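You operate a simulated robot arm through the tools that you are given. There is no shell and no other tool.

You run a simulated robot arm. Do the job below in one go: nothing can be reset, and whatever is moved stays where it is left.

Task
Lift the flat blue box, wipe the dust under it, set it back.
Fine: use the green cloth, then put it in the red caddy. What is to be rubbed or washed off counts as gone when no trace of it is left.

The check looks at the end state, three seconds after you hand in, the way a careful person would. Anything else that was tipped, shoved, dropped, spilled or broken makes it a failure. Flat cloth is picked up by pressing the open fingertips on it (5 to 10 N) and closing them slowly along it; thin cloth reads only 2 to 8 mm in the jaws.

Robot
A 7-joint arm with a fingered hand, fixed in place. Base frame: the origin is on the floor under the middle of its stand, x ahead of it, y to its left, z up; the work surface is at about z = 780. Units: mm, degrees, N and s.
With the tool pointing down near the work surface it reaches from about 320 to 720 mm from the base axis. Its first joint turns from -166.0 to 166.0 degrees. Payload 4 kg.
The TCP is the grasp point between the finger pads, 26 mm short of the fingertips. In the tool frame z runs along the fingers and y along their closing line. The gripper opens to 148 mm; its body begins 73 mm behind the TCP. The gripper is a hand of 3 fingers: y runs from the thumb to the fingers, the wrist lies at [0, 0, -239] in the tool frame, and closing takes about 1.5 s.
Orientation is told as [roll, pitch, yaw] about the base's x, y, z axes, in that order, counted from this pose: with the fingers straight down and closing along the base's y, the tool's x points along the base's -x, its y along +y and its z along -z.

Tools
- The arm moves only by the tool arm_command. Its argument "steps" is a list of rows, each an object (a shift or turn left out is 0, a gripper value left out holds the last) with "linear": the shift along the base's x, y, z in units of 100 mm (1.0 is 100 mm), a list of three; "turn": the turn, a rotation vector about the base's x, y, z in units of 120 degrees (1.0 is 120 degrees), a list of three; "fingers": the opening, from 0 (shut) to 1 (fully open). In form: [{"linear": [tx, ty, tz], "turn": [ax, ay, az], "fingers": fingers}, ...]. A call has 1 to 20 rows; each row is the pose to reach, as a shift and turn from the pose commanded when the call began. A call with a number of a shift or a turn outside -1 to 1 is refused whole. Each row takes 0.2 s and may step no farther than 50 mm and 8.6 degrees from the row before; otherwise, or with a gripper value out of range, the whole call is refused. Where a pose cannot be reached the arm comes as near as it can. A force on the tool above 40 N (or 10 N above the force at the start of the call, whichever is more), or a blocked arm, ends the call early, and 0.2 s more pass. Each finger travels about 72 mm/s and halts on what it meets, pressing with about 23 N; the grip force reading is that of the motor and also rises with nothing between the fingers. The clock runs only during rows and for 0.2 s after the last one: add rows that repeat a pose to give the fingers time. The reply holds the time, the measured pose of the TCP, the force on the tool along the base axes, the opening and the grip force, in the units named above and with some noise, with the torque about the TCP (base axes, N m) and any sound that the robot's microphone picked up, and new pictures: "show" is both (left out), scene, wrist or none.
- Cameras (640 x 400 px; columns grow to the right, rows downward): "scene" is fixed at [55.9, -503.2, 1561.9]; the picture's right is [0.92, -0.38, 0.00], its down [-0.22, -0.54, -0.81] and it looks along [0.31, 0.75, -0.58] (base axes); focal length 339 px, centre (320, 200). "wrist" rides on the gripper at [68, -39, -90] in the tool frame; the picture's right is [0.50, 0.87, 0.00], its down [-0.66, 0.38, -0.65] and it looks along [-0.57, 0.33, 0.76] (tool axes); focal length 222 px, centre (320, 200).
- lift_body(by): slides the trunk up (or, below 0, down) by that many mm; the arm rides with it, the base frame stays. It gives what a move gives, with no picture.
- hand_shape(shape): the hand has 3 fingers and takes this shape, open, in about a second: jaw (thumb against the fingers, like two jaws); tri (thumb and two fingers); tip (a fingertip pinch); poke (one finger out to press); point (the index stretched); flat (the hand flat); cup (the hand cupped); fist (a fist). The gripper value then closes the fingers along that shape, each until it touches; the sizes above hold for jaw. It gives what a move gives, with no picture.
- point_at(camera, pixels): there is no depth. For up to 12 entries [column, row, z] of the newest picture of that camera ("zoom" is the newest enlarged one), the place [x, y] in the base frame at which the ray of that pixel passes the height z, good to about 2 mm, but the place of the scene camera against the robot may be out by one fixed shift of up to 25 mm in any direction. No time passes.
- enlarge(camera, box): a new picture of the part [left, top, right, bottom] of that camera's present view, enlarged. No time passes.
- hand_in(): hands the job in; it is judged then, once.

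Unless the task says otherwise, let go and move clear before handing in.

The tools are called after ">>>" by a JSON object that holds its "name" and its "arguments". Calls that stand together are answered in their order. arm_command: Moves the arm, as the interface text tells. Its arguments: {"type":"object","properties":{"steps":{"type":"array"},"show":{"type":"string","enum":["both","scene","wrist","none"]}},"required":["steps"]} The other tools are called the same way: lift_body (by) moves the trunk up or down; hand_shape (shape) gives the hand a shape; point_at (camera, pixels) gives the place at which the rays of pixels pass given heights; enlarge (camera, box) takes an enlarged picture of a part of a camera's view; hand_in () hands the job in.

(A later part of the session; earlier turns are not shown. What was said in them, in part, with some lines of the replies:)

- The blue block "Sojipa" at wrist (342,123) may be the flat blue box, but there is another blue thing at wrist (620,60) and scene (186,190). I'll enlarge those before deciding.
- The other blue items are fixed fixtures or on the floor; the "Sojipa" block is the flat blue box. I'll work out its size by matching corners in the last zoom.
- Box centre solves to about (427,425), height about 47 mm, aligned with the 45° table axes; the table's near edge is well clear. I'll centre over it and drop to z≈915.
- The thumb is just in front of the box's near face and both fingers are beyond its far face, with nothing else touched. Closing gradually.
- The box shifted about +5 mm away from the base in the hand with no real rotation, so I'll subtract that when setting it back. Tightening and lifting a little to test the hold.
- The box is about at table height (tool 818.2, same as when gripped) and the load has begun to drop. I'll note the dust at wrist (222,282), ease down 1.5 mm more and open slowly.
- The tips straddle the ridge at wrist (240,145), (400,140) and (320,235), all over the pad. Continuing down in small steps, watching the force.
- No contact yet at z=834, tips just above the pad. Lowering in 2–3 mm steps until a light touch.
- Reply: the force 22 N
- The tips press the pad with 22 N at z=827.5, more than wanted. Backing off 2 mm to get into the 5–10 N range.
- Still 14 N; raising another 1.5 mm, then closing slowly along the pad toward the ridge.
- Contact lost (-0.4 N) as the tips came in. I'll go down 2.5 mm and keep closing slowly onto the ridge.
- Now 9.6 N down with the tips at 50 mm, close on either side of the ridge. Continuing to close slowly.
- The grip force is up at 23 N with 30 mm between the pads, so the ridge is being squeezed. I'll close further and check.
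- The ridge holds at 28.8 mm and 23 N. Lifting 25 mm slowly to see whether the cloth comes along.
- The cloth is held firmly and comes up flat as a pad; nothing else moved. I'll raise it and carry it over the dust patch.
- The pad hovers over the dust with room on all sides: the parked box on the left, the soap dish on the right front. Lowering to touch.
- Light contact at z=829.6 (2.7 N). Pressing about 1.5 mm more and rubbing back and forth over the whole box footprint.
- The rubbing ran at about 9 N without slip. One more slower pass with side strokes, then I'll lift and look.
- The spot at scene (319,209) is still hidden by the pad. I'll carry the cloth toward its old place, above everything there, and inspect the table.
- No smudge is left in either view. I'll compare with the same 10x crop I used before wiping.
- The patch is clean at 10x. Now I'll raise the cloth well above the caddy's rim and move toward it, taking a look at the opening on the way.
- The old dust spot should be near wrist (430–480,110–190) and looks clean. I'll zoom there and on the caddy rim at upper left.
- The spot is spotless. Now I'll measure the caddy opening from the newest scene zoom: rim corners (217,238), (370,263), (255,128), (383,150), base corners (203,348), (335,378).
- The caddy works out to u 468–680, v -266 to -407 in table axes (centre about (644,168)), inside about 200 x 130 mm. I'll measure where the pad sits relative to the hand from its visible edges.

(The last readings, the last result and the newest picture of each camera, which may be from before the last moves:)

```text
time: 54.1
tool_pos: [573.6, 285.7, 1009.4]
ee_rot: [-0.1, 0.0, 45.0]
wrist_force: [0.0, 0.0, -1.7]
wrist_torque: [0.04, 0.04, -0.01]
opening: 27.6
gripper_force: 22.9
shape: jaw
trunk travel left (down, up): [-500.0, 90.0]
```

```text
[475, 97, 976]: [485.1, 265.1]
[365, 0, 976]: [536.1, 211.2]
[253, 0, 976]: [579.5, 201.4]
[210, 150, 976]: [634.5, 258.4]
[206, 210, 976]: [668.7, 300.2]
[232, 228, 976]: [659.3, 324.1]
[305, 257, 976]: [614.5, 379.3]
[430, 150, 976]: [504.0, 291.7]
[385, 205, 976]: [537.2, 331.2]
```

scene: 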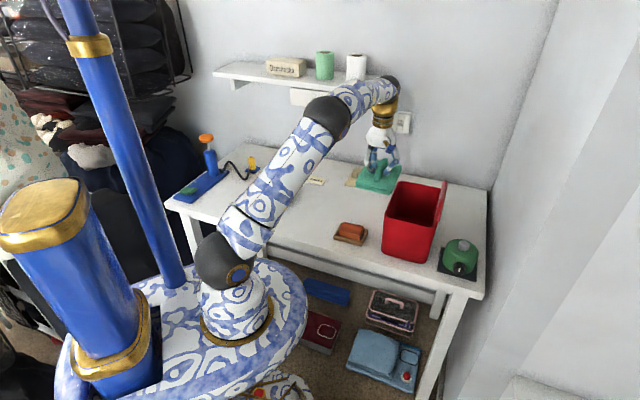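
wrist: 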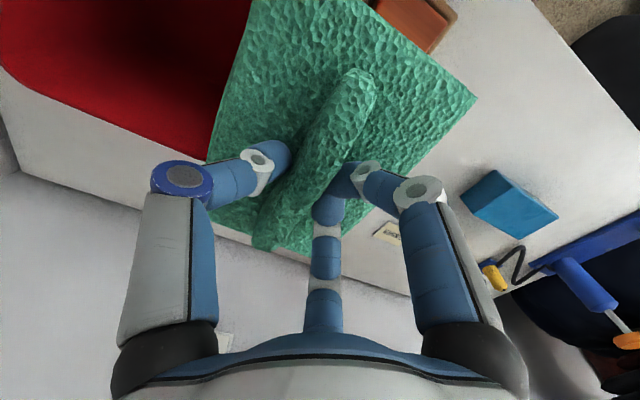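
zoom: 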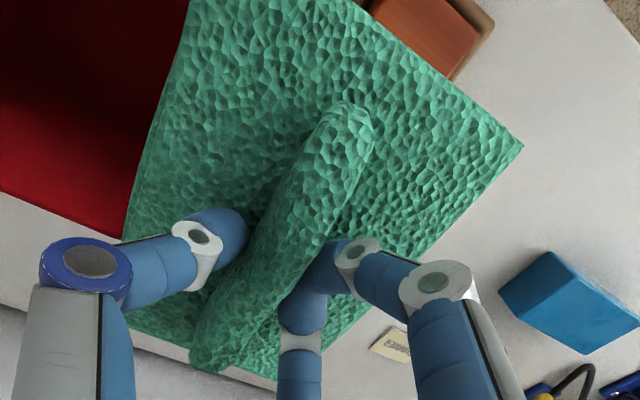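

The pad sits at +6 mm (u) and -3.5 mm (v) from the hand, about 168 x 115 mm. Moving over the caddy centre at this height, the pad's underside being about z=961, above the rim.

>>> {"name": "arm_command", "arguments": {"steps": [{"linear": [0.0, 0.0, 0.15], "fingers": 0.0}, {"linear": [0.16, -0.3, 0.2], "fingers": 0.0}, {"linear": [0.32, -0.6, 0.2], "fingers": 0.0}, {"linear": [0.48, -0.8, 0.2], "fingers": 0.0}, {"linear": [0.638, -1.0, 0.2], "fingers": 0.0}, {"linear": [0.638, -1.0, 0.2], "fingers": 0.0}], "show": "none"}}

>>> {"name": "arm_command", "arguments": {"steps": [{"linear": [0.0, -0.1, 0.0], "fingers": 0.0}, {"linear": [0.0, -0.199, 0.0], "fingers": 0.0}, {"linear": [0.0, -0.199, 0.0], "fingers": 0.0}]}}

>>> {"name": "enlarge", "arguments": {"camera": "scene", "box": [350, 120, 490, 270]}}

```text
time: 55.5
tool_pos: [637.3, 183.7, 1028.4]
ee_rot: [-0.1, 0.0, 45.0]
wrist_force: [-0.3, -0.4, -0.7]
wrist_torque: [-0.02, 0.02, -0.04]
opening: 27.8
gripper_force: 23.0
shape: jaw
trunk travel left (down, up): [-500.0, 90.0]
```

```text
time: 56.3
tool_pos: [636.0, 164.8, 1027.6]
ee_rot: [0.0, 0.0, 45.1]
wrist_force: [-0.3, 0.9, -1.4]
wrist_torque: [0.02, 0.0, 0.0]
opening: 27.7
gripper_force: 23.0
shape: jaw
trunk travel left (down, up): [-500.0, 90.0]
```

scene: 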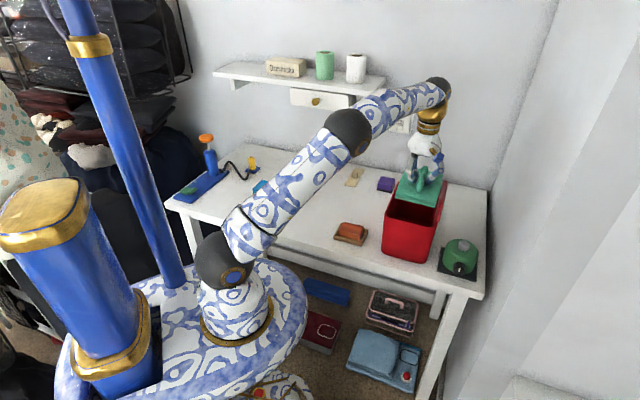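
wrist: 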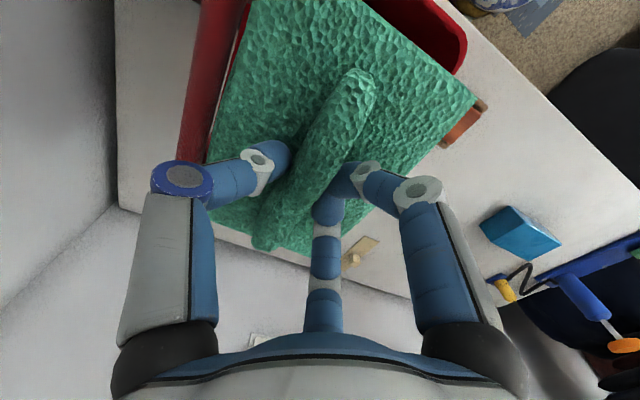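

```text
2.67 times, centred on (420, 195) of scene
```

zoom: 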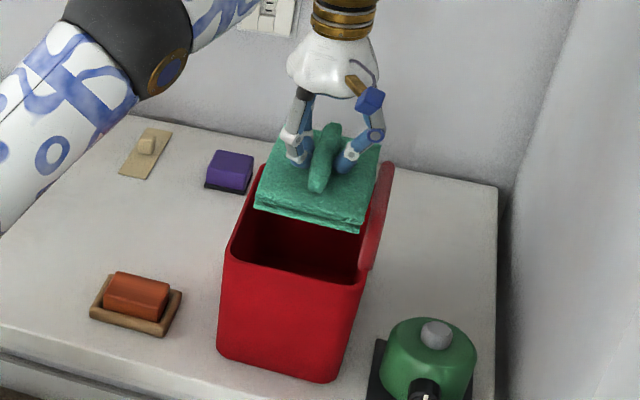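

The pad is above the opening with the handle bar beside it at wrist (215,80). I'll enlarge the wrist view to check the gap to the rim and handle before lowering.

>>> {"name": "enlarge", "arguments": {"camera": "wrist", "box": [160, 0, 320, 130]}}

>>> {"name": "enlarge", "arguments": {"camera": "wrist", "box": [340, 0, 500, 130]}}

>>> {"name": "point_at", "arguments": {"camera": "wrist", "pixels": [[467, 45, 925], [455, 74, 925], [440, 5, 925], [245, 5, 960], [238, 40, 960], [208, 160, 960], [182, 165, 960], [205, 20, 960], [245, 5, 925], [238, 40, 925]]}}

```text
3.08 times, centred on (240, 65) of wrist
```

zoom: 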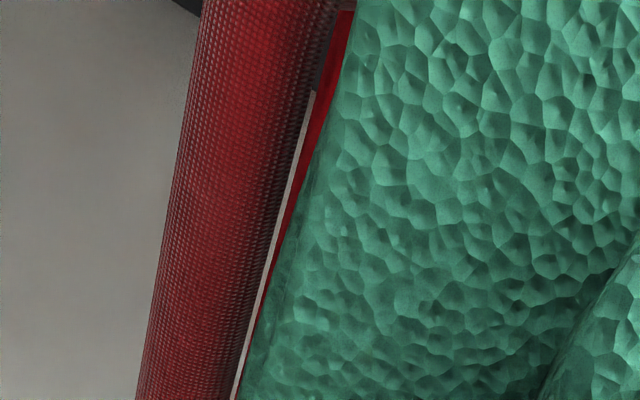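

```text
3.08 times, centred on (420, 65) of wrist
```

zoom: 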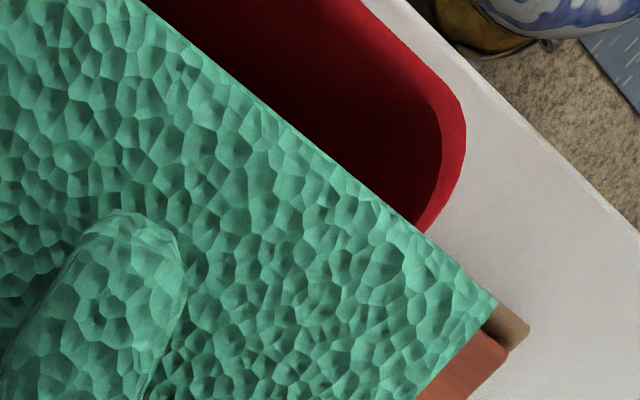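

```text
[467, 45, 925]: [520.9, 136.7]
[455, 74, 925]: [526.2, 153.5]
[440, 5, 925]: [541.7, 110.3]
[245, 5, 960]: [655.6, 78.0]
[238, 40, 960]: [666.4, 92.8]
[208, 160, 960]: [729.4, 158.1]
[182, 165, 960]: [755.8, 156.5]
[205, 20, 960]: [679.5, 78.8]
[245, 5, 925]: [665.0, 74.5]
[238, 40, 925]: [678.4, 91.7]
```

Measured against the rim (left inner edge v≈-268, right v≈-408, near u≈467, far u≈668) the pad clears by 10–20 mm; I'll shift 4 mm toward the near side to centre it. Lowering to just above the rim first.

>>> {"name": "arm_command", "arguments": {"steps": [{"linear": [-0.028, -0.028, 0.0], "fingers": 0.0}, {"linear": [-0.028, -0.028, -0.2], "fingers": 0.0}, {"linear": [-0.028, -0.028, -0.35], "fingers": 0.0}, {"linear": [-0.028, -0.028, -0.45], "fingers": 0.0}, {"linear": [-0.028, -0.028, -0.45], "fingers": 0.0}]}}

>>> {"name": "enlarge", "arguments": {"camera": "scene", "box": [360, 140, 480, 260]}}

>>> {"name": "enlarge", "arguments": {"camera": "wrist", "box": [340, 0, 500, 130]}}

>>> {"name": "enlarge", "arguments": {"camera": "wrist", "box": [140, 0, 300, 260]}}

```text
time: 57.5
tool_pos: [634.8, 161.5, 982.8]
ee_rot: [0.1, -0.1, 45.1]
wrist_force: [0.0, 0.7, -1.4]
wrist_torque: [-0.01, -0.02, 0.01]
opening: 27.3
gripper_force: 23.5
shape: jaw
trunk travel left (down, up): [-500.0, 90.0]
```

scene: 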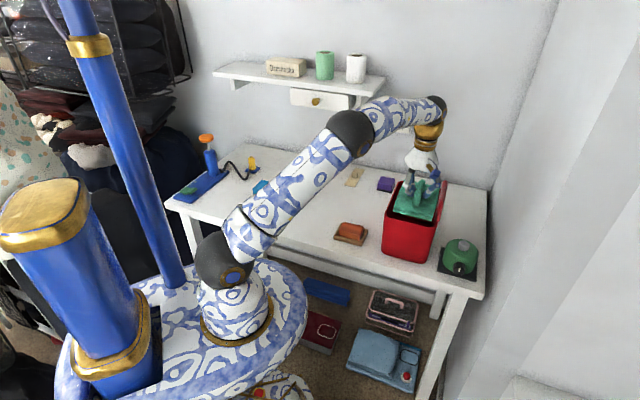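
wrist: 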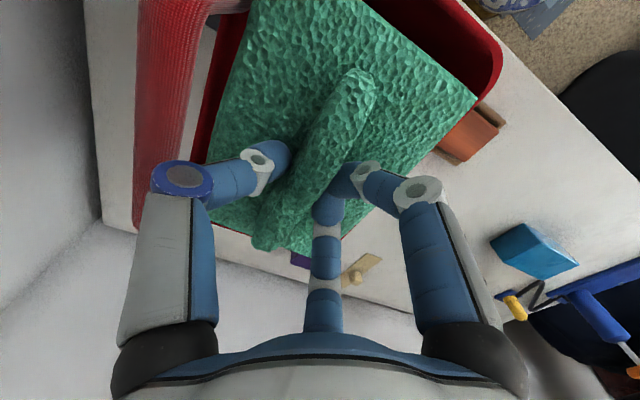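

```text
3.33 times, centred on (420, 200) of scene
```

zoom: 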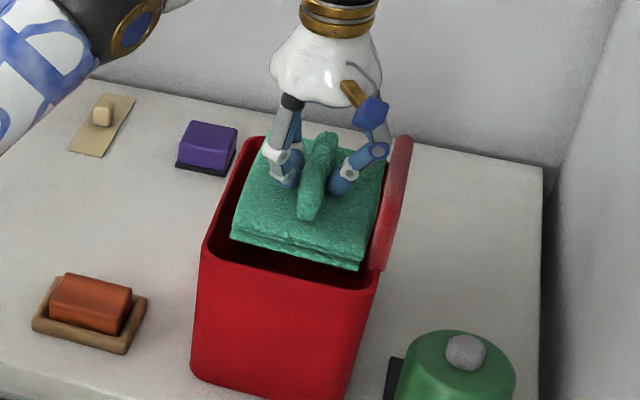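

```text
3.08 times, centred on (420, 65) of wrist
```

zoom: 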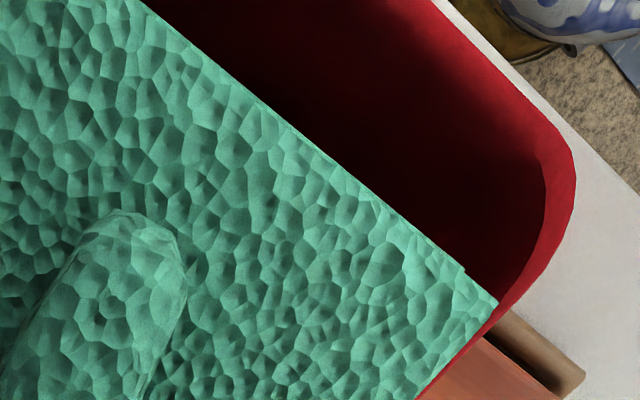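

```text
1.54 times, centred on (220, 130) of wrist
```

zoom: 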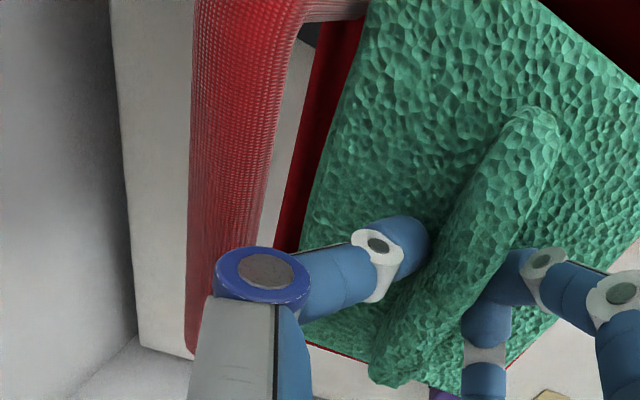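

The pad sits inside the rim outline on all sides (about 12 mm at the sides, 15–18 mm at the ends). Lowering it into the caddy to TCP z≈945.

>>> {"name": "arm_command", "arguments": {"steps": [{"linear": [0, 0, -0.08], "fingers": 0.0}, {"linear": [0, 0, -0.16], "fingers": 0.0}, {"linear": [0, 0, -0.24], "fingers": 0.0}, {"linear": [0, 0, -0.32], "fingers": 0.0}, {"linear": [0, 0, -0.38], "fingers": 0.0}, {"linear": [0, 0, -0.38], "fingers": 0.0}]}}

>>> {"name": "enlarge", "arguments": {"camera": "scene", "box": [360, 140, 480, 260]}}

```text
time: 58.9
tool_pos: [634.8, 161.7, 945.1]
ee_rot: [0.0, -0.1, 45.0]
wrist_force: [0.0, -0.5, -0.2]
wrist_torque: [-0.04, 0.06, 0.0]
opening: 27.7
gripper_force: 23.2
shape: jaw
trunk travel left (down, up): [-500.0, 90.0]
```

scene: 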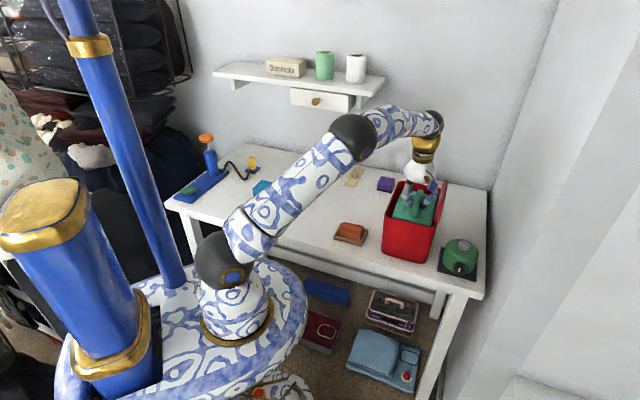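
wrist: 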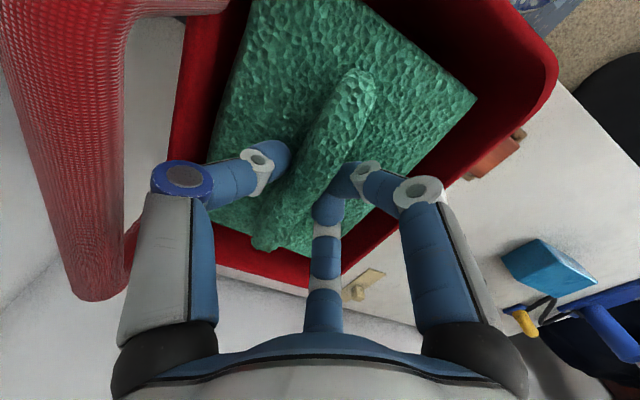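

```text
3.33 times, centred on (420, 200) of scene
```

zoom: 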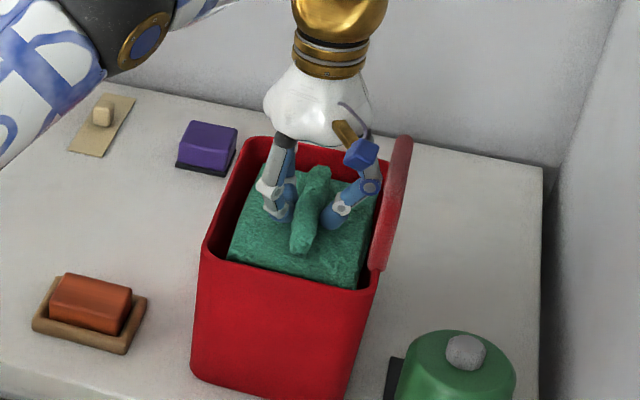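

The pad is now inside the caddy with no contact force. Before opening I want to know how close the thumb's knuckle is to the handle bar at left, so I'll ray-check the bar's inner edge at several heights.

>>> {"name": "point_at", "arguments": {"camera": "wrist", "pixels": [[124, 120, 940], [124, 120, 960], [124, 120, 980], [124, 120, 1000], [124, 220, 940], [124, 220, 960], [124, 220, 980], [124, 220, 1000], [100, 298, 940], [100, 298, 960], [100, 298, 980], [183, 178, 966]]}}

>>> {"name": "enlarge", "arguments": {"camera": "wrist", "box": [0, 0, 320, 320]}}

>>> {"name": "enlarge", "arguments": {"camera": "scene", "box": [395, 160, 465, 230]}}

```text
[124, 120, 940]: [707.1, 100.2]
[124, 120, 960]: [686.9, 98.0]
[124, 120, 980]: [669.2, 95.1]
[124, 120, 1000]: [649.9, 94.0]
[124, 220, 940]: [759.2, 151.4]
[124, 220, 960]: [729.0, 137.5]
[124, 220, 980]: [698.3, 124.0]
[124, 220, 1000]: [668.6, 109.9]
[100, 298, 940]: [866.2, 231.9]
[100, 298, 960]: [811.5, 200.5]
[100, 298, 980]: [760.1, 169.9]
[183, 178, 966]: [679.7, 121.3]
```

```text
1.25 times, centred on (160, 160) of wrist
```

zoom: 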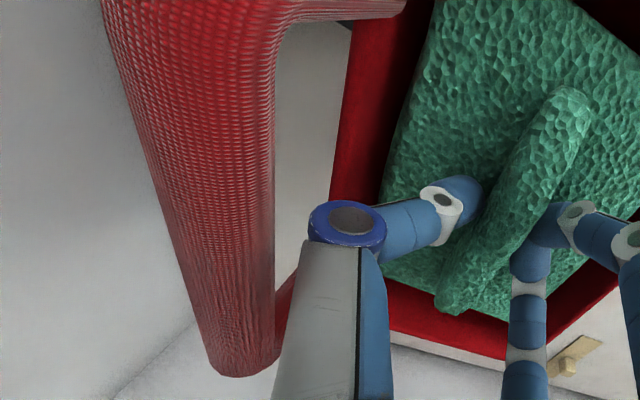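

```text
5.71 times, centred on (430, 195) of scene
```

zoom: 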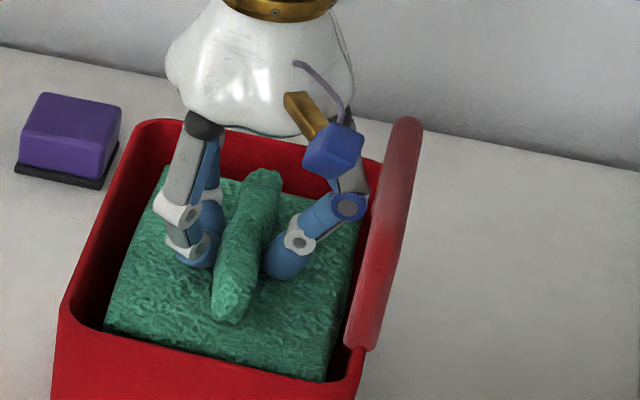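

The bar triangulates to z≈995, its inner edge near v≈-398, so the thumb's knuckle is only a few mm from it. I'll shift 5 mm away from the handle and open just enough to free the ridge (about 37 mm).

>>> {"name": "arm_command", "arguments": {"steps": [{"linear": [-0.018, 0.018, 0], "fingers": 0.0}, {"linear": [-0.035, 0.035, 0], "fingers": 0.0}, {"linear": [-0.035, 0.035, 0], "fingers": 0.18}, {"linear": [-0.035, 0.035, 0], "fingers": 0.21}, {"linear": [-0.035, 0.035, 0], "fingers": 0.24}, {"linear": [-0.035, 0.035, 0], "fingers": 0.26}, {"linear": [-0.035, 0.035, 0], "fingers": 0.26}]}}

>>> {"name": "enlarge", "arguments": {"camera": "scene", "box": [380, 150, 470, 240]}}

```text
time: 60.5
tool_pos: [630.9, 167.1, 945.9]
ee_rot: [0.1, 0.0, 44.9]
wrist_force: [-0.4, 0.3, 0.2]
wrist_torque: [0.01, 0.01, 0.0]
opening: 38.1
gripper_force: 0.0
shape: jaw
trunk travel left (down, up): [-500.0, 90.0]
```

scene: 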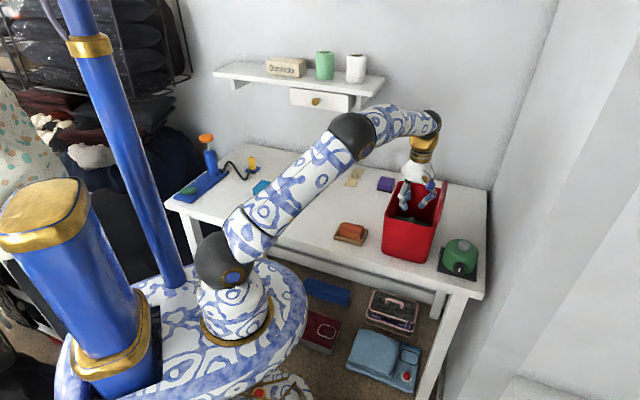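
wrist: 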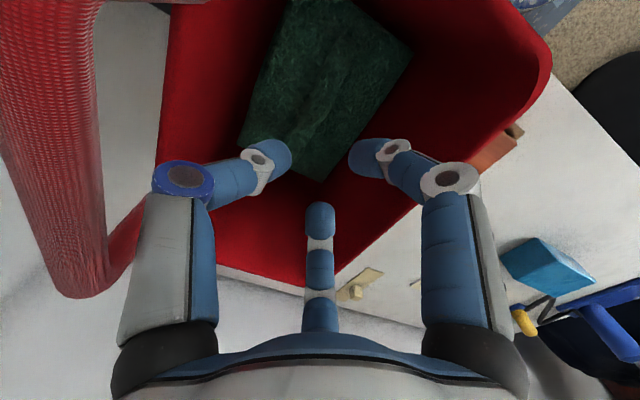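

```text
4.44 times, centred on (425, 195) of scene
```

zoom: 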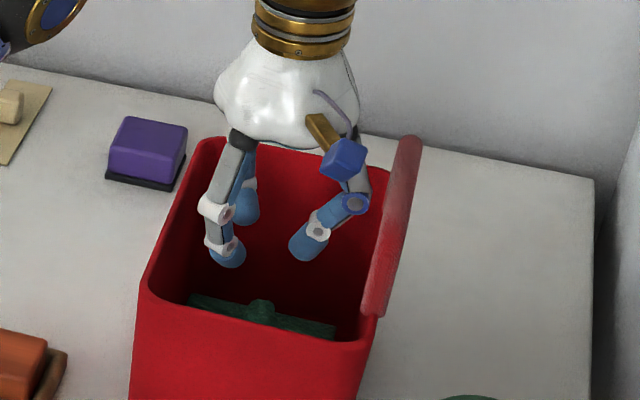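

The cloth dropped flat onto the caddy's floor (scene zoom (260,315)) and the caddy did not move. I'll rise straight out with the fingers kept narrow.

>>> {"name": "arm_command", "arguments": {"steps": [{"linear": [0, 0, 0.1], "fingers": 0.2}, {"linear": [0, 0, 0.25], "fingers": 0.2}, {"linear": [0, 0, 0.5], "fingers": 0.2}, {"linear": [0, 0, 0.75], "fingers": 0.2}, {"linear": [0, 0, 1.0], "fingers": 0.2}, {"linear": [0, 0, 1.0], "fingers": 0.2}]}}

>>> {"name": "enlarge", "arguments": {"camera": "scene", "box": [350, 140, 490, 270]}}

```text
time: 61.9
tool_pos: [629.5, 166.3, 1045.8]
ee_rot: [0.0, 0.0, 45.0]
wrist_force: [0.2, -0.8, -0.6]
wrist_torque: [-0.03, 0.0, 0.02]
opening: 29.7
gripper_force: 0.1
shape: jaw
trunk travel left (down, up): [-500.0, 90.0]
```

scene: 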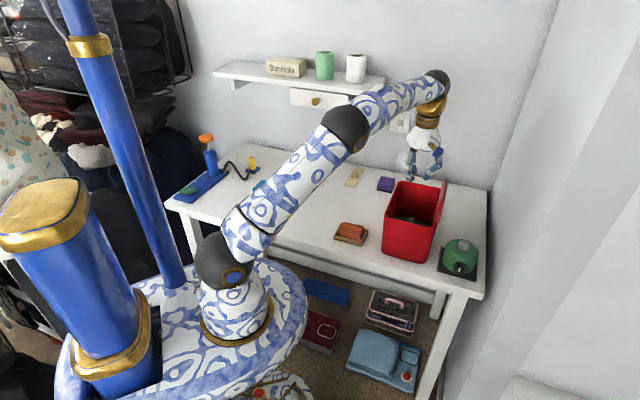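
wrist: 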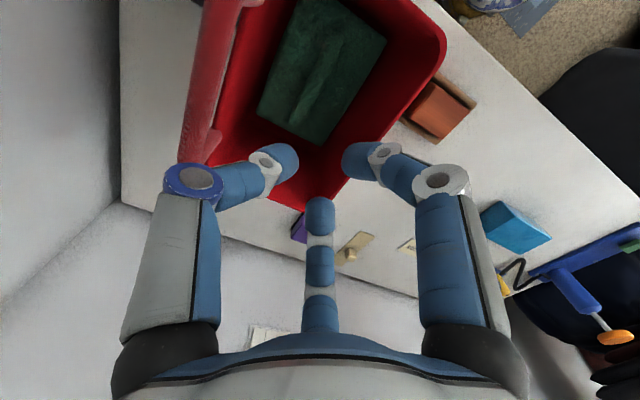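

```text
3.08 times, centred on (420, 205) of scene
```

zoom: 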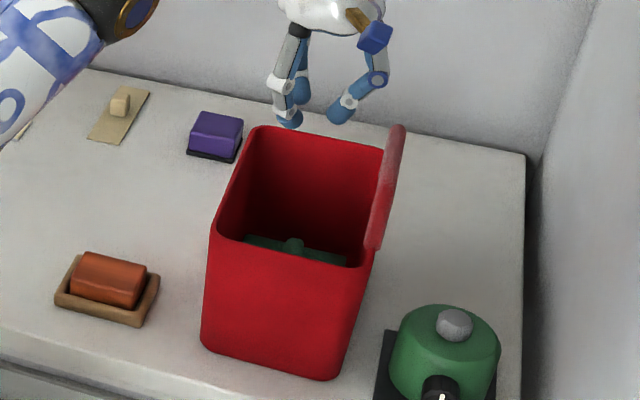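

The caddy is at exactly the same pixels as before and the cloth lies inside. Now I'll swing back over the table toward the parked box, turning the hand to -45° on the way.

>>> {"name": "arm_command", "arguments": {"steps": [{"linear": [-0.16, 0.2, 0], "turn": [0, 0, -0.06], "fingers": 0.3}, {"linear": [-0.32, 0.41, 0], "turn": [0, 0, -0.12], "fingers": 0.5}, {"linear": [-0.48, 0.61, 0], "turn": [0, 0, -0.18], "fingers": 0.5}, {"linear": [-0.64, 0.814, 0], "turn": [0, 0, -0.24], "fingers": 0.5}, {"linear": [-0.64, 0.814, 0], "turn": [0, 0, -0.24], "fingers": 0.5}], "show": "none"}}

>>> {"name": "arm_command", "arguments": {"steps": [{"linear": [-0.16, 0.2, 0], "turn": [0, 0, -0.06], "fingers": 0.5}, {"linear": [-0.32, 0.41, 0], "turn": [0, 0, -0.12], "fingers": 0.5}, {"linear": [-0.48, 0.61, 0], "turn": [0, 0, -0.18], "fingers": 0.5}, {"linear": [-0.64, 0.814, 0], "turn": [0, 0, -0.24], "fingers": 0.5}, {"linear": [-0.64, 0.814, 0], "turn": [0, 0, -0.24], "fingers": 0.5}], "show": "none"}}

>>> {"name": "arm_command", "arguments": {"steps": [{"linear": [-0.16, 0.2, 0], "turn": [0, 0, -0.06], "fingers": 0.5}, {"linear": [-0.32, 0.41, 0], "turn": [0, 0, -0.12], "fingers": 0.5}, {"linear": [-0.48, 0.61, 0], "turn": [0, 0, -0.18], "fingers": 0.5}, {"linear": [-0.64, 0.814, 0], "turn": [0, 0, -0.24], "fingers": 0.5}, {"linear": [-0.64, 0.814, 0], "turn": [0, 0, -0.24], "fingers": 0.5}]}}

```text
time: 63.1
tool_pos: [566.8, 248.3, 1045.1]
ee_rot: [0.0, 0.0, 16.1]
wrist_force: [-1.6, -0.5, 0.0]
wrist_torque: [-0.02, 0.03, 0.03]
opening: 73.4
gripper_force: 0.1
shape: jaw
trunk travel left (down, up): [-500.0, 90.0]
```

```text
time: 64.3
tool_pos: [503.0, 329.0, 1044.4]
ee_rot: [0.0, 0.0, -12.8]
wrist_force: [0.1, 0.2, 0.4]
wrist_torque: [-0.01, -0.02, 0.02]
opening: 73.5
gripper_force: 0.0
shape: jaw
trunk travel left (down, up): [-500.0, 90.0]
```

```text
time: 65.5
tool_pos: [437.9, 410.3, 1043.8]
ee_rot: [-0.1, 0.0, -41.5]
wrist_force: [0.5, -0.5, 0.1]
wrist_torque: [-0.02, 0.0, -0.01]
opening: 73.6
gripper_force: 0.1
shape: jaw
trunk travel left (down, up): [-500.0, 90.0]
```

scene: 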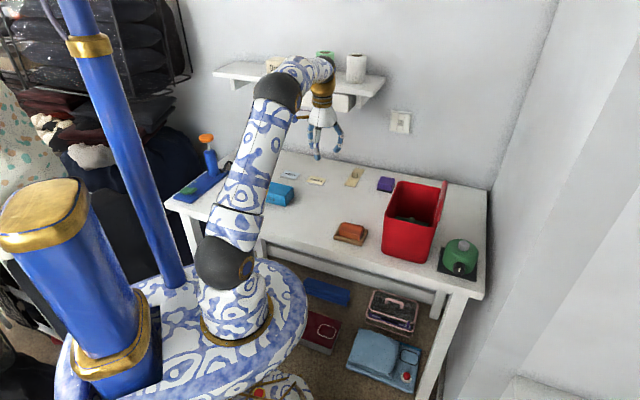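
wrist: 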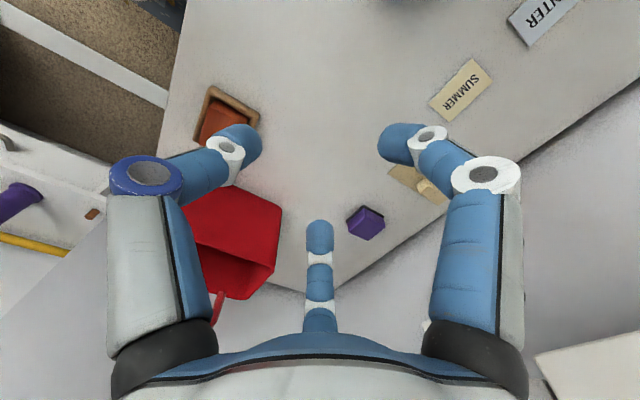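

The place where the box stood is in plain view now, around wrist (330,80). A close look for any trace of dust before covering it again.

>>> {"name": "enlarge", "arguments": {"camera": "wrist", "box": [230, 0, 430, 125]}}

>>> {"name": "enlarge", "arguments": {"camera": "scene", "box": [290, 190, 350, 230]}}

```text
3.20 times, centred on (330, 62) of wrist
```

zoom: 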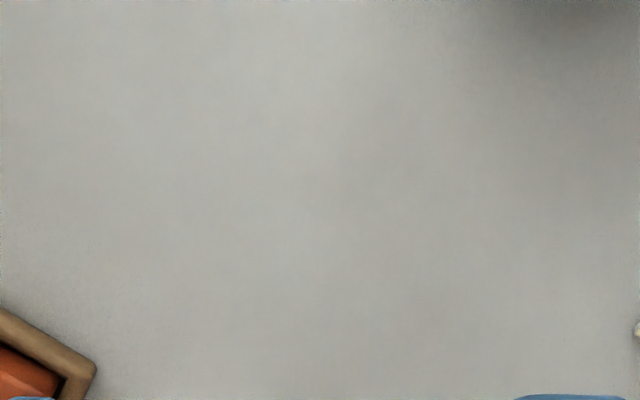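

```text
10.00 times, centred on (320, 210) of scene
```

zoom: 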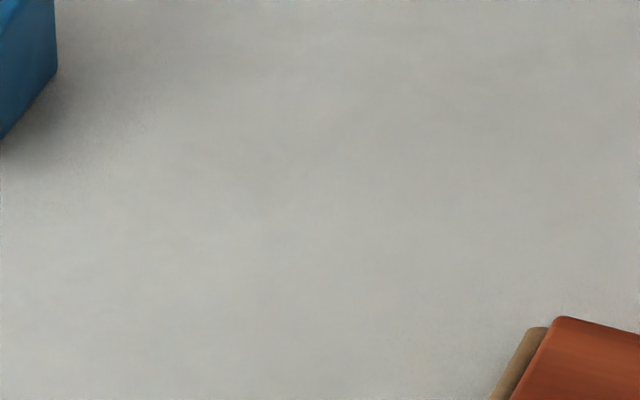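

No trace remains in either view. Continuing to the parked box, finishing the turn to -45° and opening the hand fully.

>>> {"name": "arm_command", "arguments": {"steps": [{"linear": [-0.16, 0.2, -0.1], "turn": [0, 0, -0.015], "fingers": 0.7}, {"linear": [-0.32, 0.41, -0.2], "turn": [0, 0, -0.03], "fingers": 1.0}, {"linear": [-0.48, 0.61, -0.3], "turn": [0, 0, -0.03], "fingers": 1.0}, {"linear": [-0.643, 0.814, -0.4], "turn": [0, 0, -0.03], "fingers": 1.0}, {"linear": [-0.643, 0.814, -0.4], "turn": [0, 0, -0.03], "fingers": 1.0}], "show": "none"}}

>>> {"name": "arm_command", "arguments": {"steps": [{"linear": [-0.16, 0.2, -0.2], "fingers": 1.0}, {"linear": [-0.32, 0.41, -0.4], "fingers": 1.0}, {"linear": [-0.48, 0.61, -0.6], "fingers": 1.0}, {"linear": [-0.643, 0.814, -0.8], "fingers": 1.0}, {"linear": [-0.643, 0.814, -0.85], "fingers": 1.0}, {"linear": [-0.643, 0.814, -0.85], "fingers": 1.0}]}}

>>> {"name": "enlarge", "arguments": {"camera": "wrist", "box": [200, 0, 440, 220]}}

```text
time: 66.7
tool_pos: [374.0, 492.4, 1004.6]
ee_rot: [0.0, 0.0, -45.0]
wrist_force: [-0.8, 0.1, -0.6]
wrist_torque: [-0.01, -0.02, 0.02]
opening: 147.7
gripper_force: 0.0
shape: jaw
trunk travel left (down, up): [-500.0, 90.0]
```

```text
time: 68.1
tool_pos: [308.9, 572.0, 918.9]
ee_rot: [-0.1, 0.0, -45.0]
wrist_force: [-1.0, 0.8, 0.2]
wrist_torque: [0.0, -0.03, 0.01]
opening: 147.8
gripper_force: 0.1
shape: jaw
trunk travel left (down, up): [-500.0, 90.0]
```

scene: 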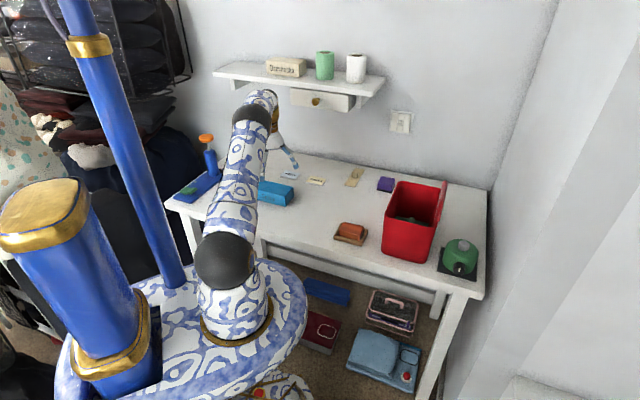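
wrist: 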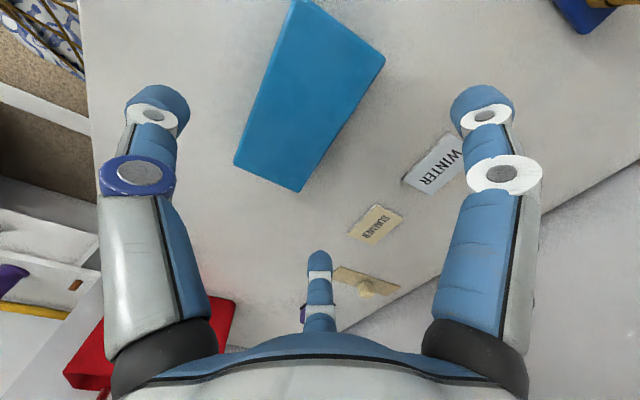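

```text
1.82 times, centred on (320, 110) of wrist
```

zoom: 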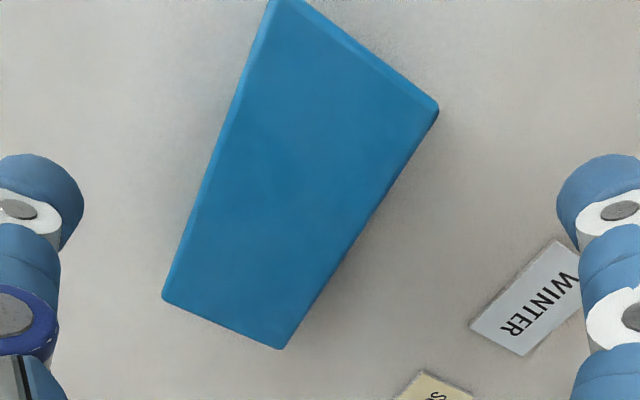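

The parked box is where I left it, corners at wrist (386,60), (301,192), (234,164). Checking offsets before descending.

>>> {"name": "point_at", "arguments": {"camera": "wrist", "pixels": [[386, 60, 827], [301, 192, 827], [234, 164, 827], [297, 0, 827], [157, 105, 903], [485, 105, 903], [320, 262, 903]]}}

```text
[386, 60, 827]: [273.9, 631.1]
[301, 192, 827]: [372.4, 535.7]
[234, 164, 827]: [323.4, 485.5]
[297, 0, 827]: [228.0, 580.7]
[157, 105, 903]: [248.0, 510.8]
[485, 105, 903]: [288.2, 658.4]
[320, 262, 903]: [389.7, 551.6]
```

The hand is offset 16 mm beyond the box centre exactly as on the first grip. Descending 100 mm and closing in the same way.

>>> {"name": "arm_command", "arguments": {"steps": [{"linear": [0, 0, -0.25], "fingers": 1.0}, {"linear": [0, 0, -0.5], "fingers": 1.0}, {"linear": [0, 0, -0.7], "fingers": 1.0}, {"linear": [0, 0, -0.85], "fingers": 1.0}, {"linear": [0, 0, -0.95], "fingers": 1.0}, {"linear": [0, 0, -1.0], "fingers": 1.0}, {"linear": [0, 0, -1.0], "fingers": 1.0}], "show": "wrist"}}

>>> {"name": "arm_command", "arguments": {"steps": [{"fingers": 0.9}, {"fingers": 0.85}, {"fingers": 0.8}, {"fingers": 0.75}, {"fingers": 0.7}, {"fingers": 0.65}, {"fingers": 0.6}, {"fingers": 0.55}, {"fingers": 0.5}, {"fingers": 0.4}, {"fingers": 0.4}, {"fingers": 0.4}]}}

```text
time: 69.7
tool_pos: [309.7, 573.1, 820.0]
ee_rot: [0.0, 0.0, -45.0]
wrist_force: [0.0, -0.1, 0.1]
wrist_torque: [0.01, 0.0, 0.02]
opening: 147.7
gripper_force: 0.1
shape: jaw
trunk travel left (down, up): [-500.0, 90.0]
```

wrist: 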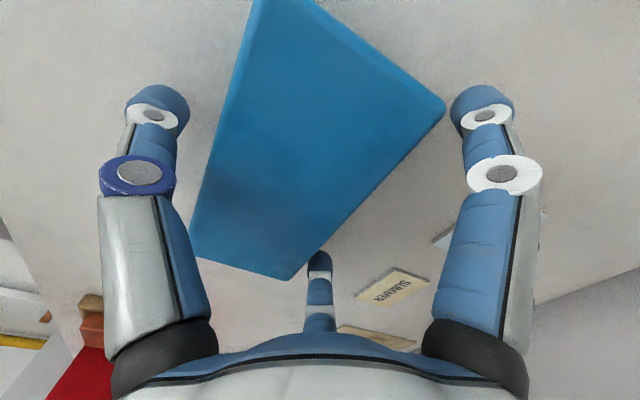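

```text
time: 72.3
tool_pos: [308.5, 572.9, 819.4]
ee_rot: [0.0, 0.0, -45.1]
wrist_force: [0.5, 0.3, -0.4]
wrist_torque: [0.06, -0.07, -0.03]
opening: 69.1
gripper_force: 23.1
shape: jaw
trunk travel left (down, up): [-500.0, 90.0]
```

scene: 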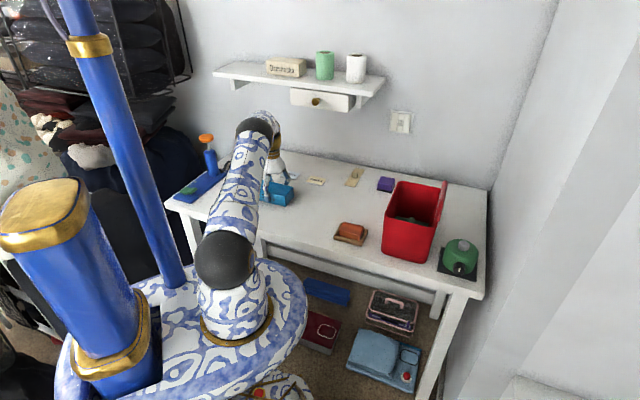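
wrist: 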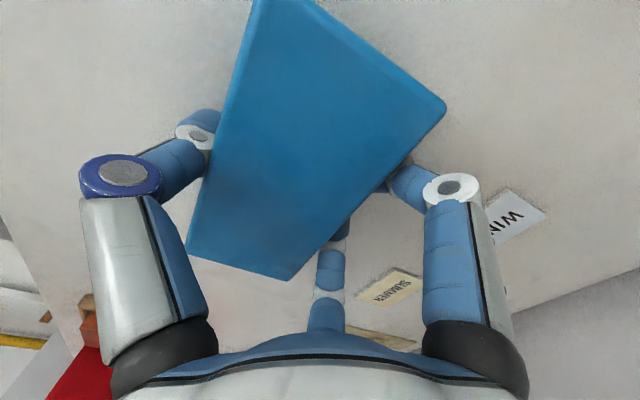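

Same grip as the first time (69.1 mm, 23 N). I'll measure the box in the hand now to plan the exact set-down.

>>> {"name": "enlarge", "arguments": {"camera": "wrist", "box": [170, 0, 470, 300]}}

>>> {"name": "point_at", "arguments": {"camera": "wrist", "pixels": [[446, 107, 827], [290, 281, 827], [187, 249, 827], [255, 0, 827], [446, 107, 832], [290, 281, 832], [187, 249, 832], [255, 0, 832]]}}

```text
1.33 times, centred on (320, 150) of wrist
```

zoom: 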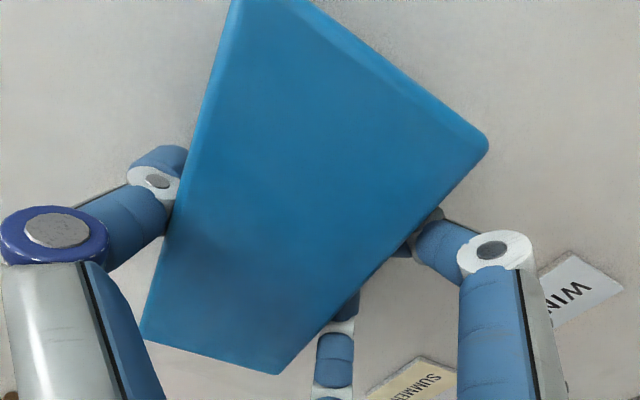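

```text
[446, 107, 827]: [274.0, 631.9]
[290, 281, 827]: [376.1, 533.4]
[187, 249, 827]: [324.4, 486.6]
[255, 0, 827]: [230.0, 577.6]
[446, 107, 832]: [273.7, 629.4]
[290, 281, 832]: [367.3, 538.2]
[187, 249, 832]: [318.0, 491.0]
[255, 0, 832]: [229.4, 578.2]
```

The box in hand is centred 16 mm in u and 4 mm in v from the TCP, so the set-down TCP is about (434,438), allowing for the ~3 mm it slides on release. Lifting and carrying it back.

>>> {"name": "arm_command", "arguments": {"steps": [{"linear": [0, 0, 0.08], "fingers": 0.35}, {"linear": [0, 0, 0.25], "fingers": 0.35}, {"linear": [0, 0, 0.45], "fingers": 0.35}, {"linear": [0.0, 0.0, 0.6], "fingers": 0.35}, {"linear": [0.2, -0.22, 0.6], "fingers": 0.35}, {"linear": [0.42, -0.45, 0.6], "fingers": 0.35}, {"linear": [0.63, -0.68, 0.6], "fingers": 0.35}, {"linear": [0.63, -0.68, 0.6], "fingers": 0.35}], "show": "wrist"}}

>>> {"name": "arm_command", "arguments": {"steps": [{"linear": [0.2, -0.22, 0.0], "fingers": 0.35}, {"linear": [0.42, -0.45, 0.0], "fingers": 0.35}, {"linear": [0.627, -0.672, 0.0], "fingers": 0.35}, {"linear": [0.627, -0.672, 0.0], "fingers": 0.35}]}}

```text
time: 74.1
tool_pos: [373.1, 504.2, 879.5]
ee_rot: [-0.1, 0.0, -45.0]
wrist_force: [-0.4, -0.4, -2.7]
wrist_torque: [0.02, -0.05, 0.0]
opening: 68.9
gripper_force: 23.4
shape: jaw
trunk travel left (down, up): [-500.0, 90.0]
```

wrist: 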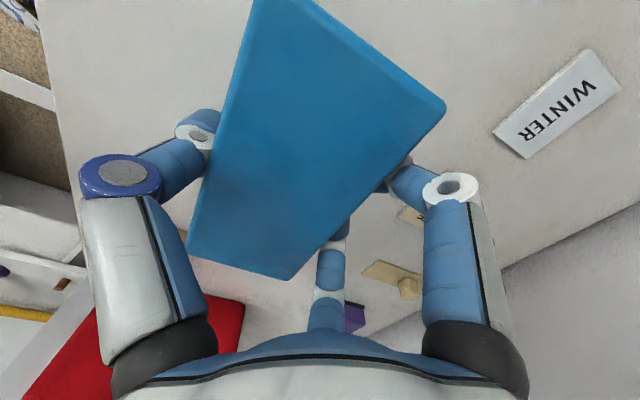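

```text
time: 75.1
tool_pos: [434.7, 438.7, 878.2]
ee_rot: [0.0, 0.0, -45.0]
wrist_force: [0.5, -0.3, -1.3]
wrist_torque: [0.01, -0.02, 0.0]
opening: 68.8
gripper_force: 23.3
shape: jaw
trunk travel left (down, up): [-500.0, 90.0]
```

scene: 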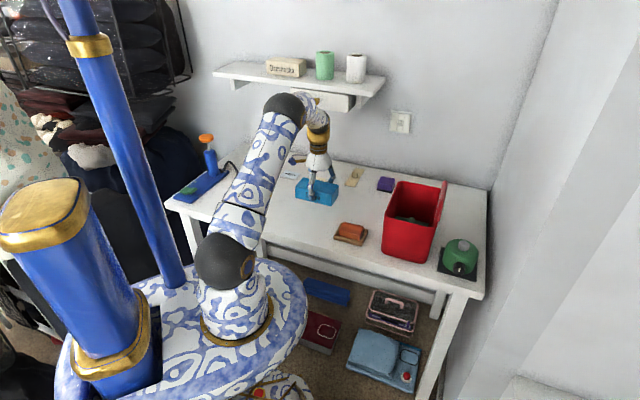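
wrist: 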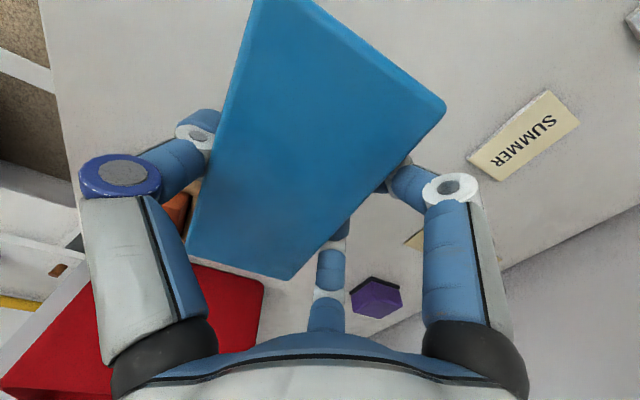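

The box is over its old place. Lowering 60 mm, easing the last millimetres.

>>> {"name": "arm_command", "arguments": {"steps": [{"linear": [-0.003, -0.005, -0.25], "fingers": 0.35}, {"linear": [-0.003, -0.005, -0.42], "fingers": 0.35}, {"linear": [-0.003, -0.005, -0.52], "fingers": 0.35}, {"linear": [-0.003, -0.005, -0.57], "fingers": 0.35}, {"linear": [-0.003, -0.005, -0.595], "fingers": 0.35}, {"linear": [-0.003, -0.005, -0.603], "fingers": 0.35}, {"linear": [-0.003, -0.005, -0.603], "fingers": 0.35}]}}

>>> {"name": "enlarge", "arguments": {"camera": "scene", "box": [270, 140, 390, 260]}}

```text
time: 76.7
tool_pos: [435.3, 436.5, 819.8]
ee_rot: [0.0, 0.0, -45.0]
wrist_force: [-0.1, -0.5, 2.5]
wrist_torque: [0.01, -0.02, -0.04]
opening: 68.9
gripper_force: 23.1
shape: jaw
trunk travel left (down, up): [-500.0, 90.0]
```

scene: 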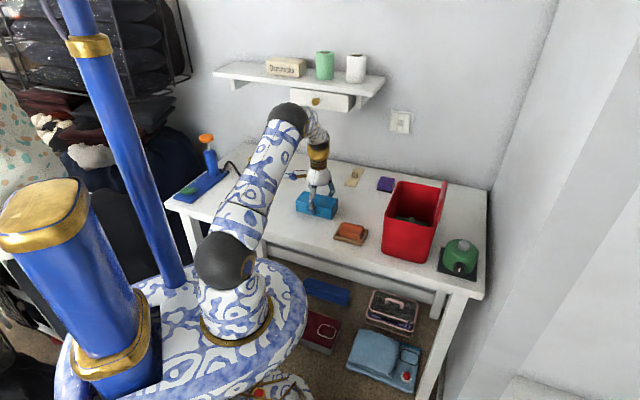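
wrist: 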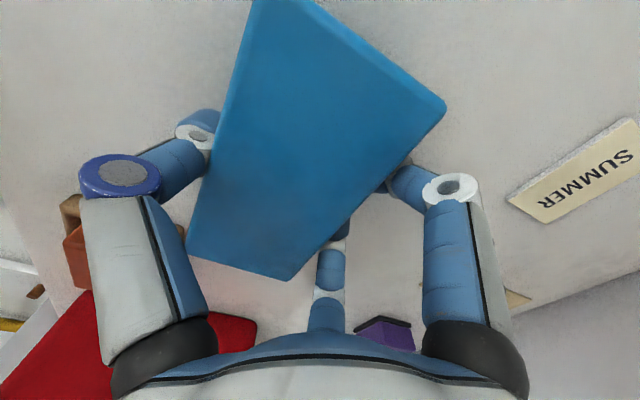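

```text
3.33 times, centred on (330, 200) of scene
```

zoom: 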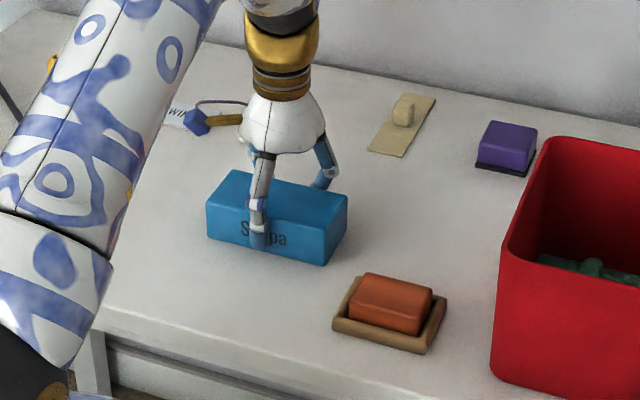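

The box stands on the table (2.5 N upward) within 2–3 zoom pixels of its starting outline, on the side I planned. Opening slowly.

>>> {"name": "arm_command", "arguments": {"steps": [{"fingers": 0.45}, {"fingers": 0.5}, {"fingers": 0.55}, {"fingers": 0.6}, {"fingers": 0.65}, {"fingers": 0.7}, {"fingers": 0.75}, {"fingers": 0.8}, {"fingers": 0.9}, {"fingers": 1.0}, {"fingers": 1.0}, {"fingers": 1.0}]}}

>>> {"name": "enlarge", "arguments": {"camera": "scene", "box": [270, 140, 390, 260]}}

```text
time: 79.3
tool_pos: [434.6, 436.7, 819.3]
ee_rot: [0.0, 0.0, -45.0]
wrist_force: [-0.1, 0.4, 1.1]
wrist_torque: [0.0, -0.01, -0.02]
opening: 147.8
gripper_force: 0.0
shape: jaw
trunk travel left (down, up): [-500.0, 90.0]
```

scene: 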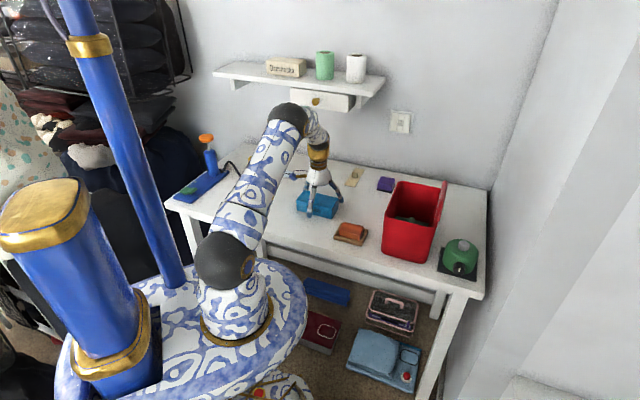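
wrist: 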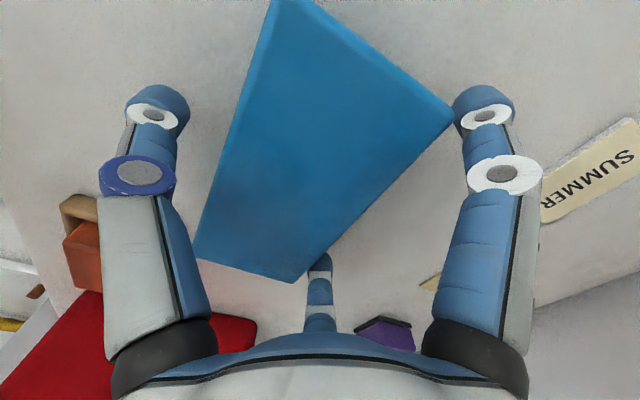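

```text
3.33 times, centred on (330, 200) of scene
```

zoom: 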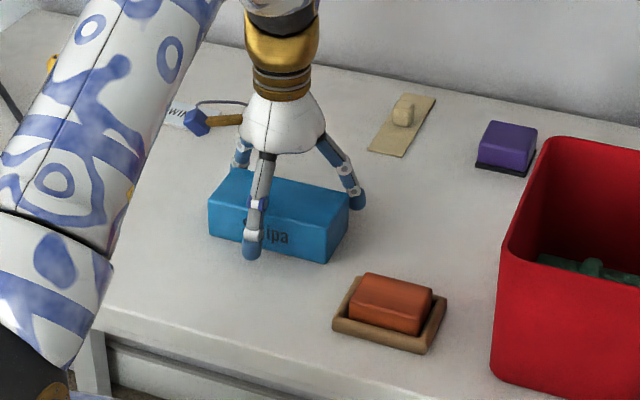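

Released; the box outline is within about 2 zoom pixels (roughly 2 mm) of where it started. Rising straight up clear of it.

>>> {"name": "arm_command", "arguments": {"steps": [{"linear": [0, 0, 0.1], "fingers": 1.0}, {"linear": [0, 0, 0.3], "fingers": 1.0}, {"linear": [0, 0, 0.6], "fingers": 1.0}, {"linear": [0, 0, 1.0], "fingers": 1.0}, {"linear": [0, 0, 1.0], "fingers": 1.0}], "show": "none"}}

>>> {"name": "arm_command", "arguments": {"steps": [{"linear": [0, 0, 0.4], "fingers": 1.0}, {"linear": [-0.2, 0.0, 0.7], "fingers": 1.0}, {"linear": [-0.4, 0.0, 1.0], "fingers": 1.0}, {"linear": [-0.6, 0.0, 1.0], "fingers": 1.0}, {"linear": [-0.6, 0.0, 1.0], "fingers": 1.0}]}}

>>> {"name": "enlarge", "arguments": {"camera": "scene", "box": [270, 150, 500, 294]}}

>>> {"name": "enlarge", "arguments": {"camera": "wrist", "box": [200, 40, 440, 220]}}

```text
time: 80.5
tool_pos: [435.4, 436.7, 919.8]
ee_rot: [0.0, 0.0, -45.0]
wrist_force: [-0.4, 0.2, 0.0]
wrist_torque: [-0.01, 0.02, -0.01]
opening: 148.0
gripper_force: 0.0
shape: jaw
trunk travel left (down, up): [-500.0, 90.0]
```

```text
time: 81.7
tool_pos: [375.8, 437.5, 1019.0]
ee_rot: [0.0, 0.0, -45.0]
wrist_force: [-1.2, 0.6, -0.3]
wrist_torque: [0.03, 0.02, 0.01]
opening: 147.9
gripper_force: 0.0
shape: jaw
trunk travel left (down, up): [-500.0, 90.0]
```

scene: 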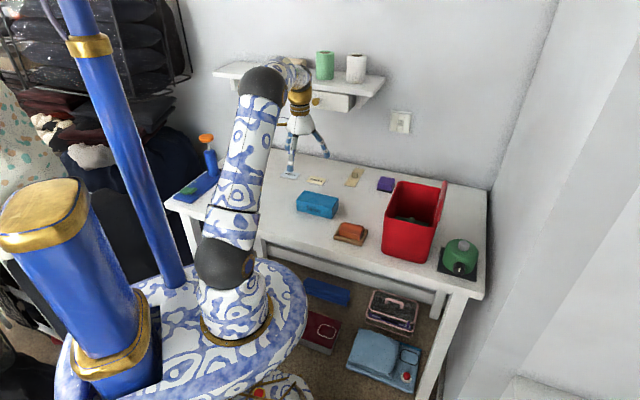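
wrist: 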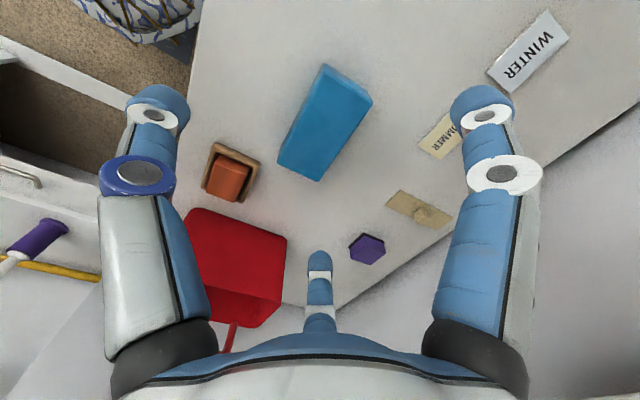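

```text
2.78 times, centred on (385, 222) of scene
```

zoom: 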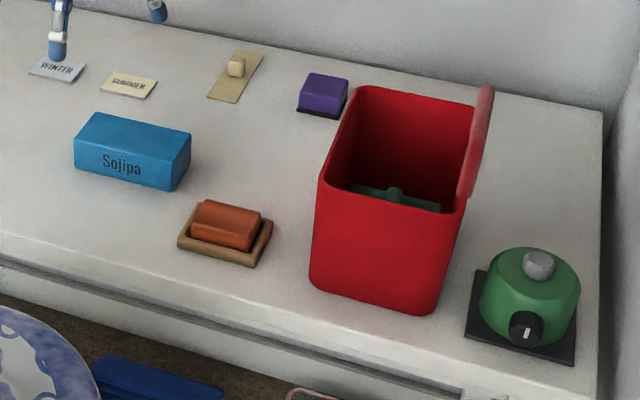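

```text
2.22 times, centred on (320, 130) of wrist
```

zoom: 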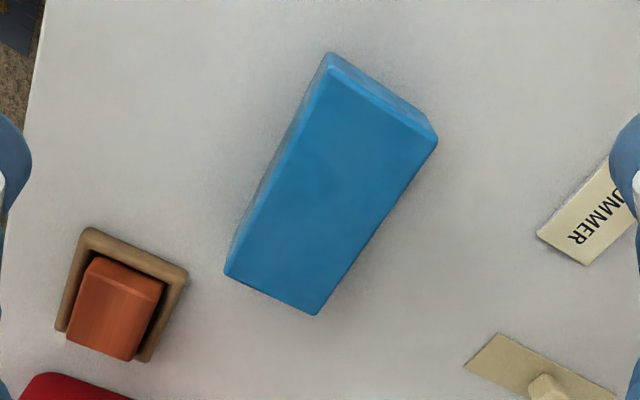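

The before and after crops match: box corners now at zoom (75,140), (97,113), (191,130), (173,190), versus the same within about a pixel at the start. The other items look unmoved and the cloth is in the caddy. One last ray check of the box centre.

>>> {"name": "point_at", "arguments": {"camera": "zoom", "pixels": [[331, 80, 827], [437, 139, 827], [317, 314, 827], [225, 272, 827]]}}

>>> {"name": "enlarge", "arguments": {"camera": "scene", "box": [150, 130, 350, 250]}}

```text
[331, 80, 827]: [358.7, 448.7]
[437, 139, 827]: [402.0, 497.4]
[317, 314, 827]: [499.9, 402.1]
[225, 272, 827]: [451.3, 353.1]
```

```text
3.20 times, centred on (250, 190) of scene
```

zoom: 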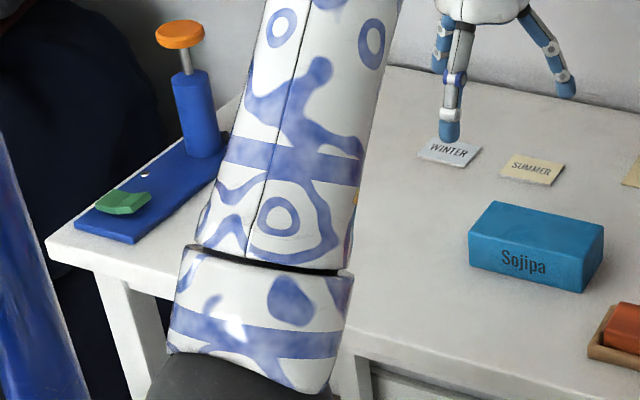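

The box centre now reads (428,425) against (427,425.5) at the start. The dust is gone from the spot, the cloth lies in the red caddy and the hand is clear, so I'm handing in.

>>> {"name": "hand_in", "arguments": {}}

```text
The job is handed in.
```

I lifted the blue box, wiped the dust from under it with the green cloth, and set the box back. I've handed the job in, but I haven't seen the result of the check.

- **Dust:** close-up pictures of the spot, taken from both cameras before the box went back, showed no trace left.
- **Box:** it is back within about 1 mm of its starting centre and lined up as before.
- **Cloth:** it lies flat on the floor of the red caddy.
- **Everything else:** the caddy, soap dish, labels and other items look unmoved in the before and after pictures. The hand is open and clear of the table.
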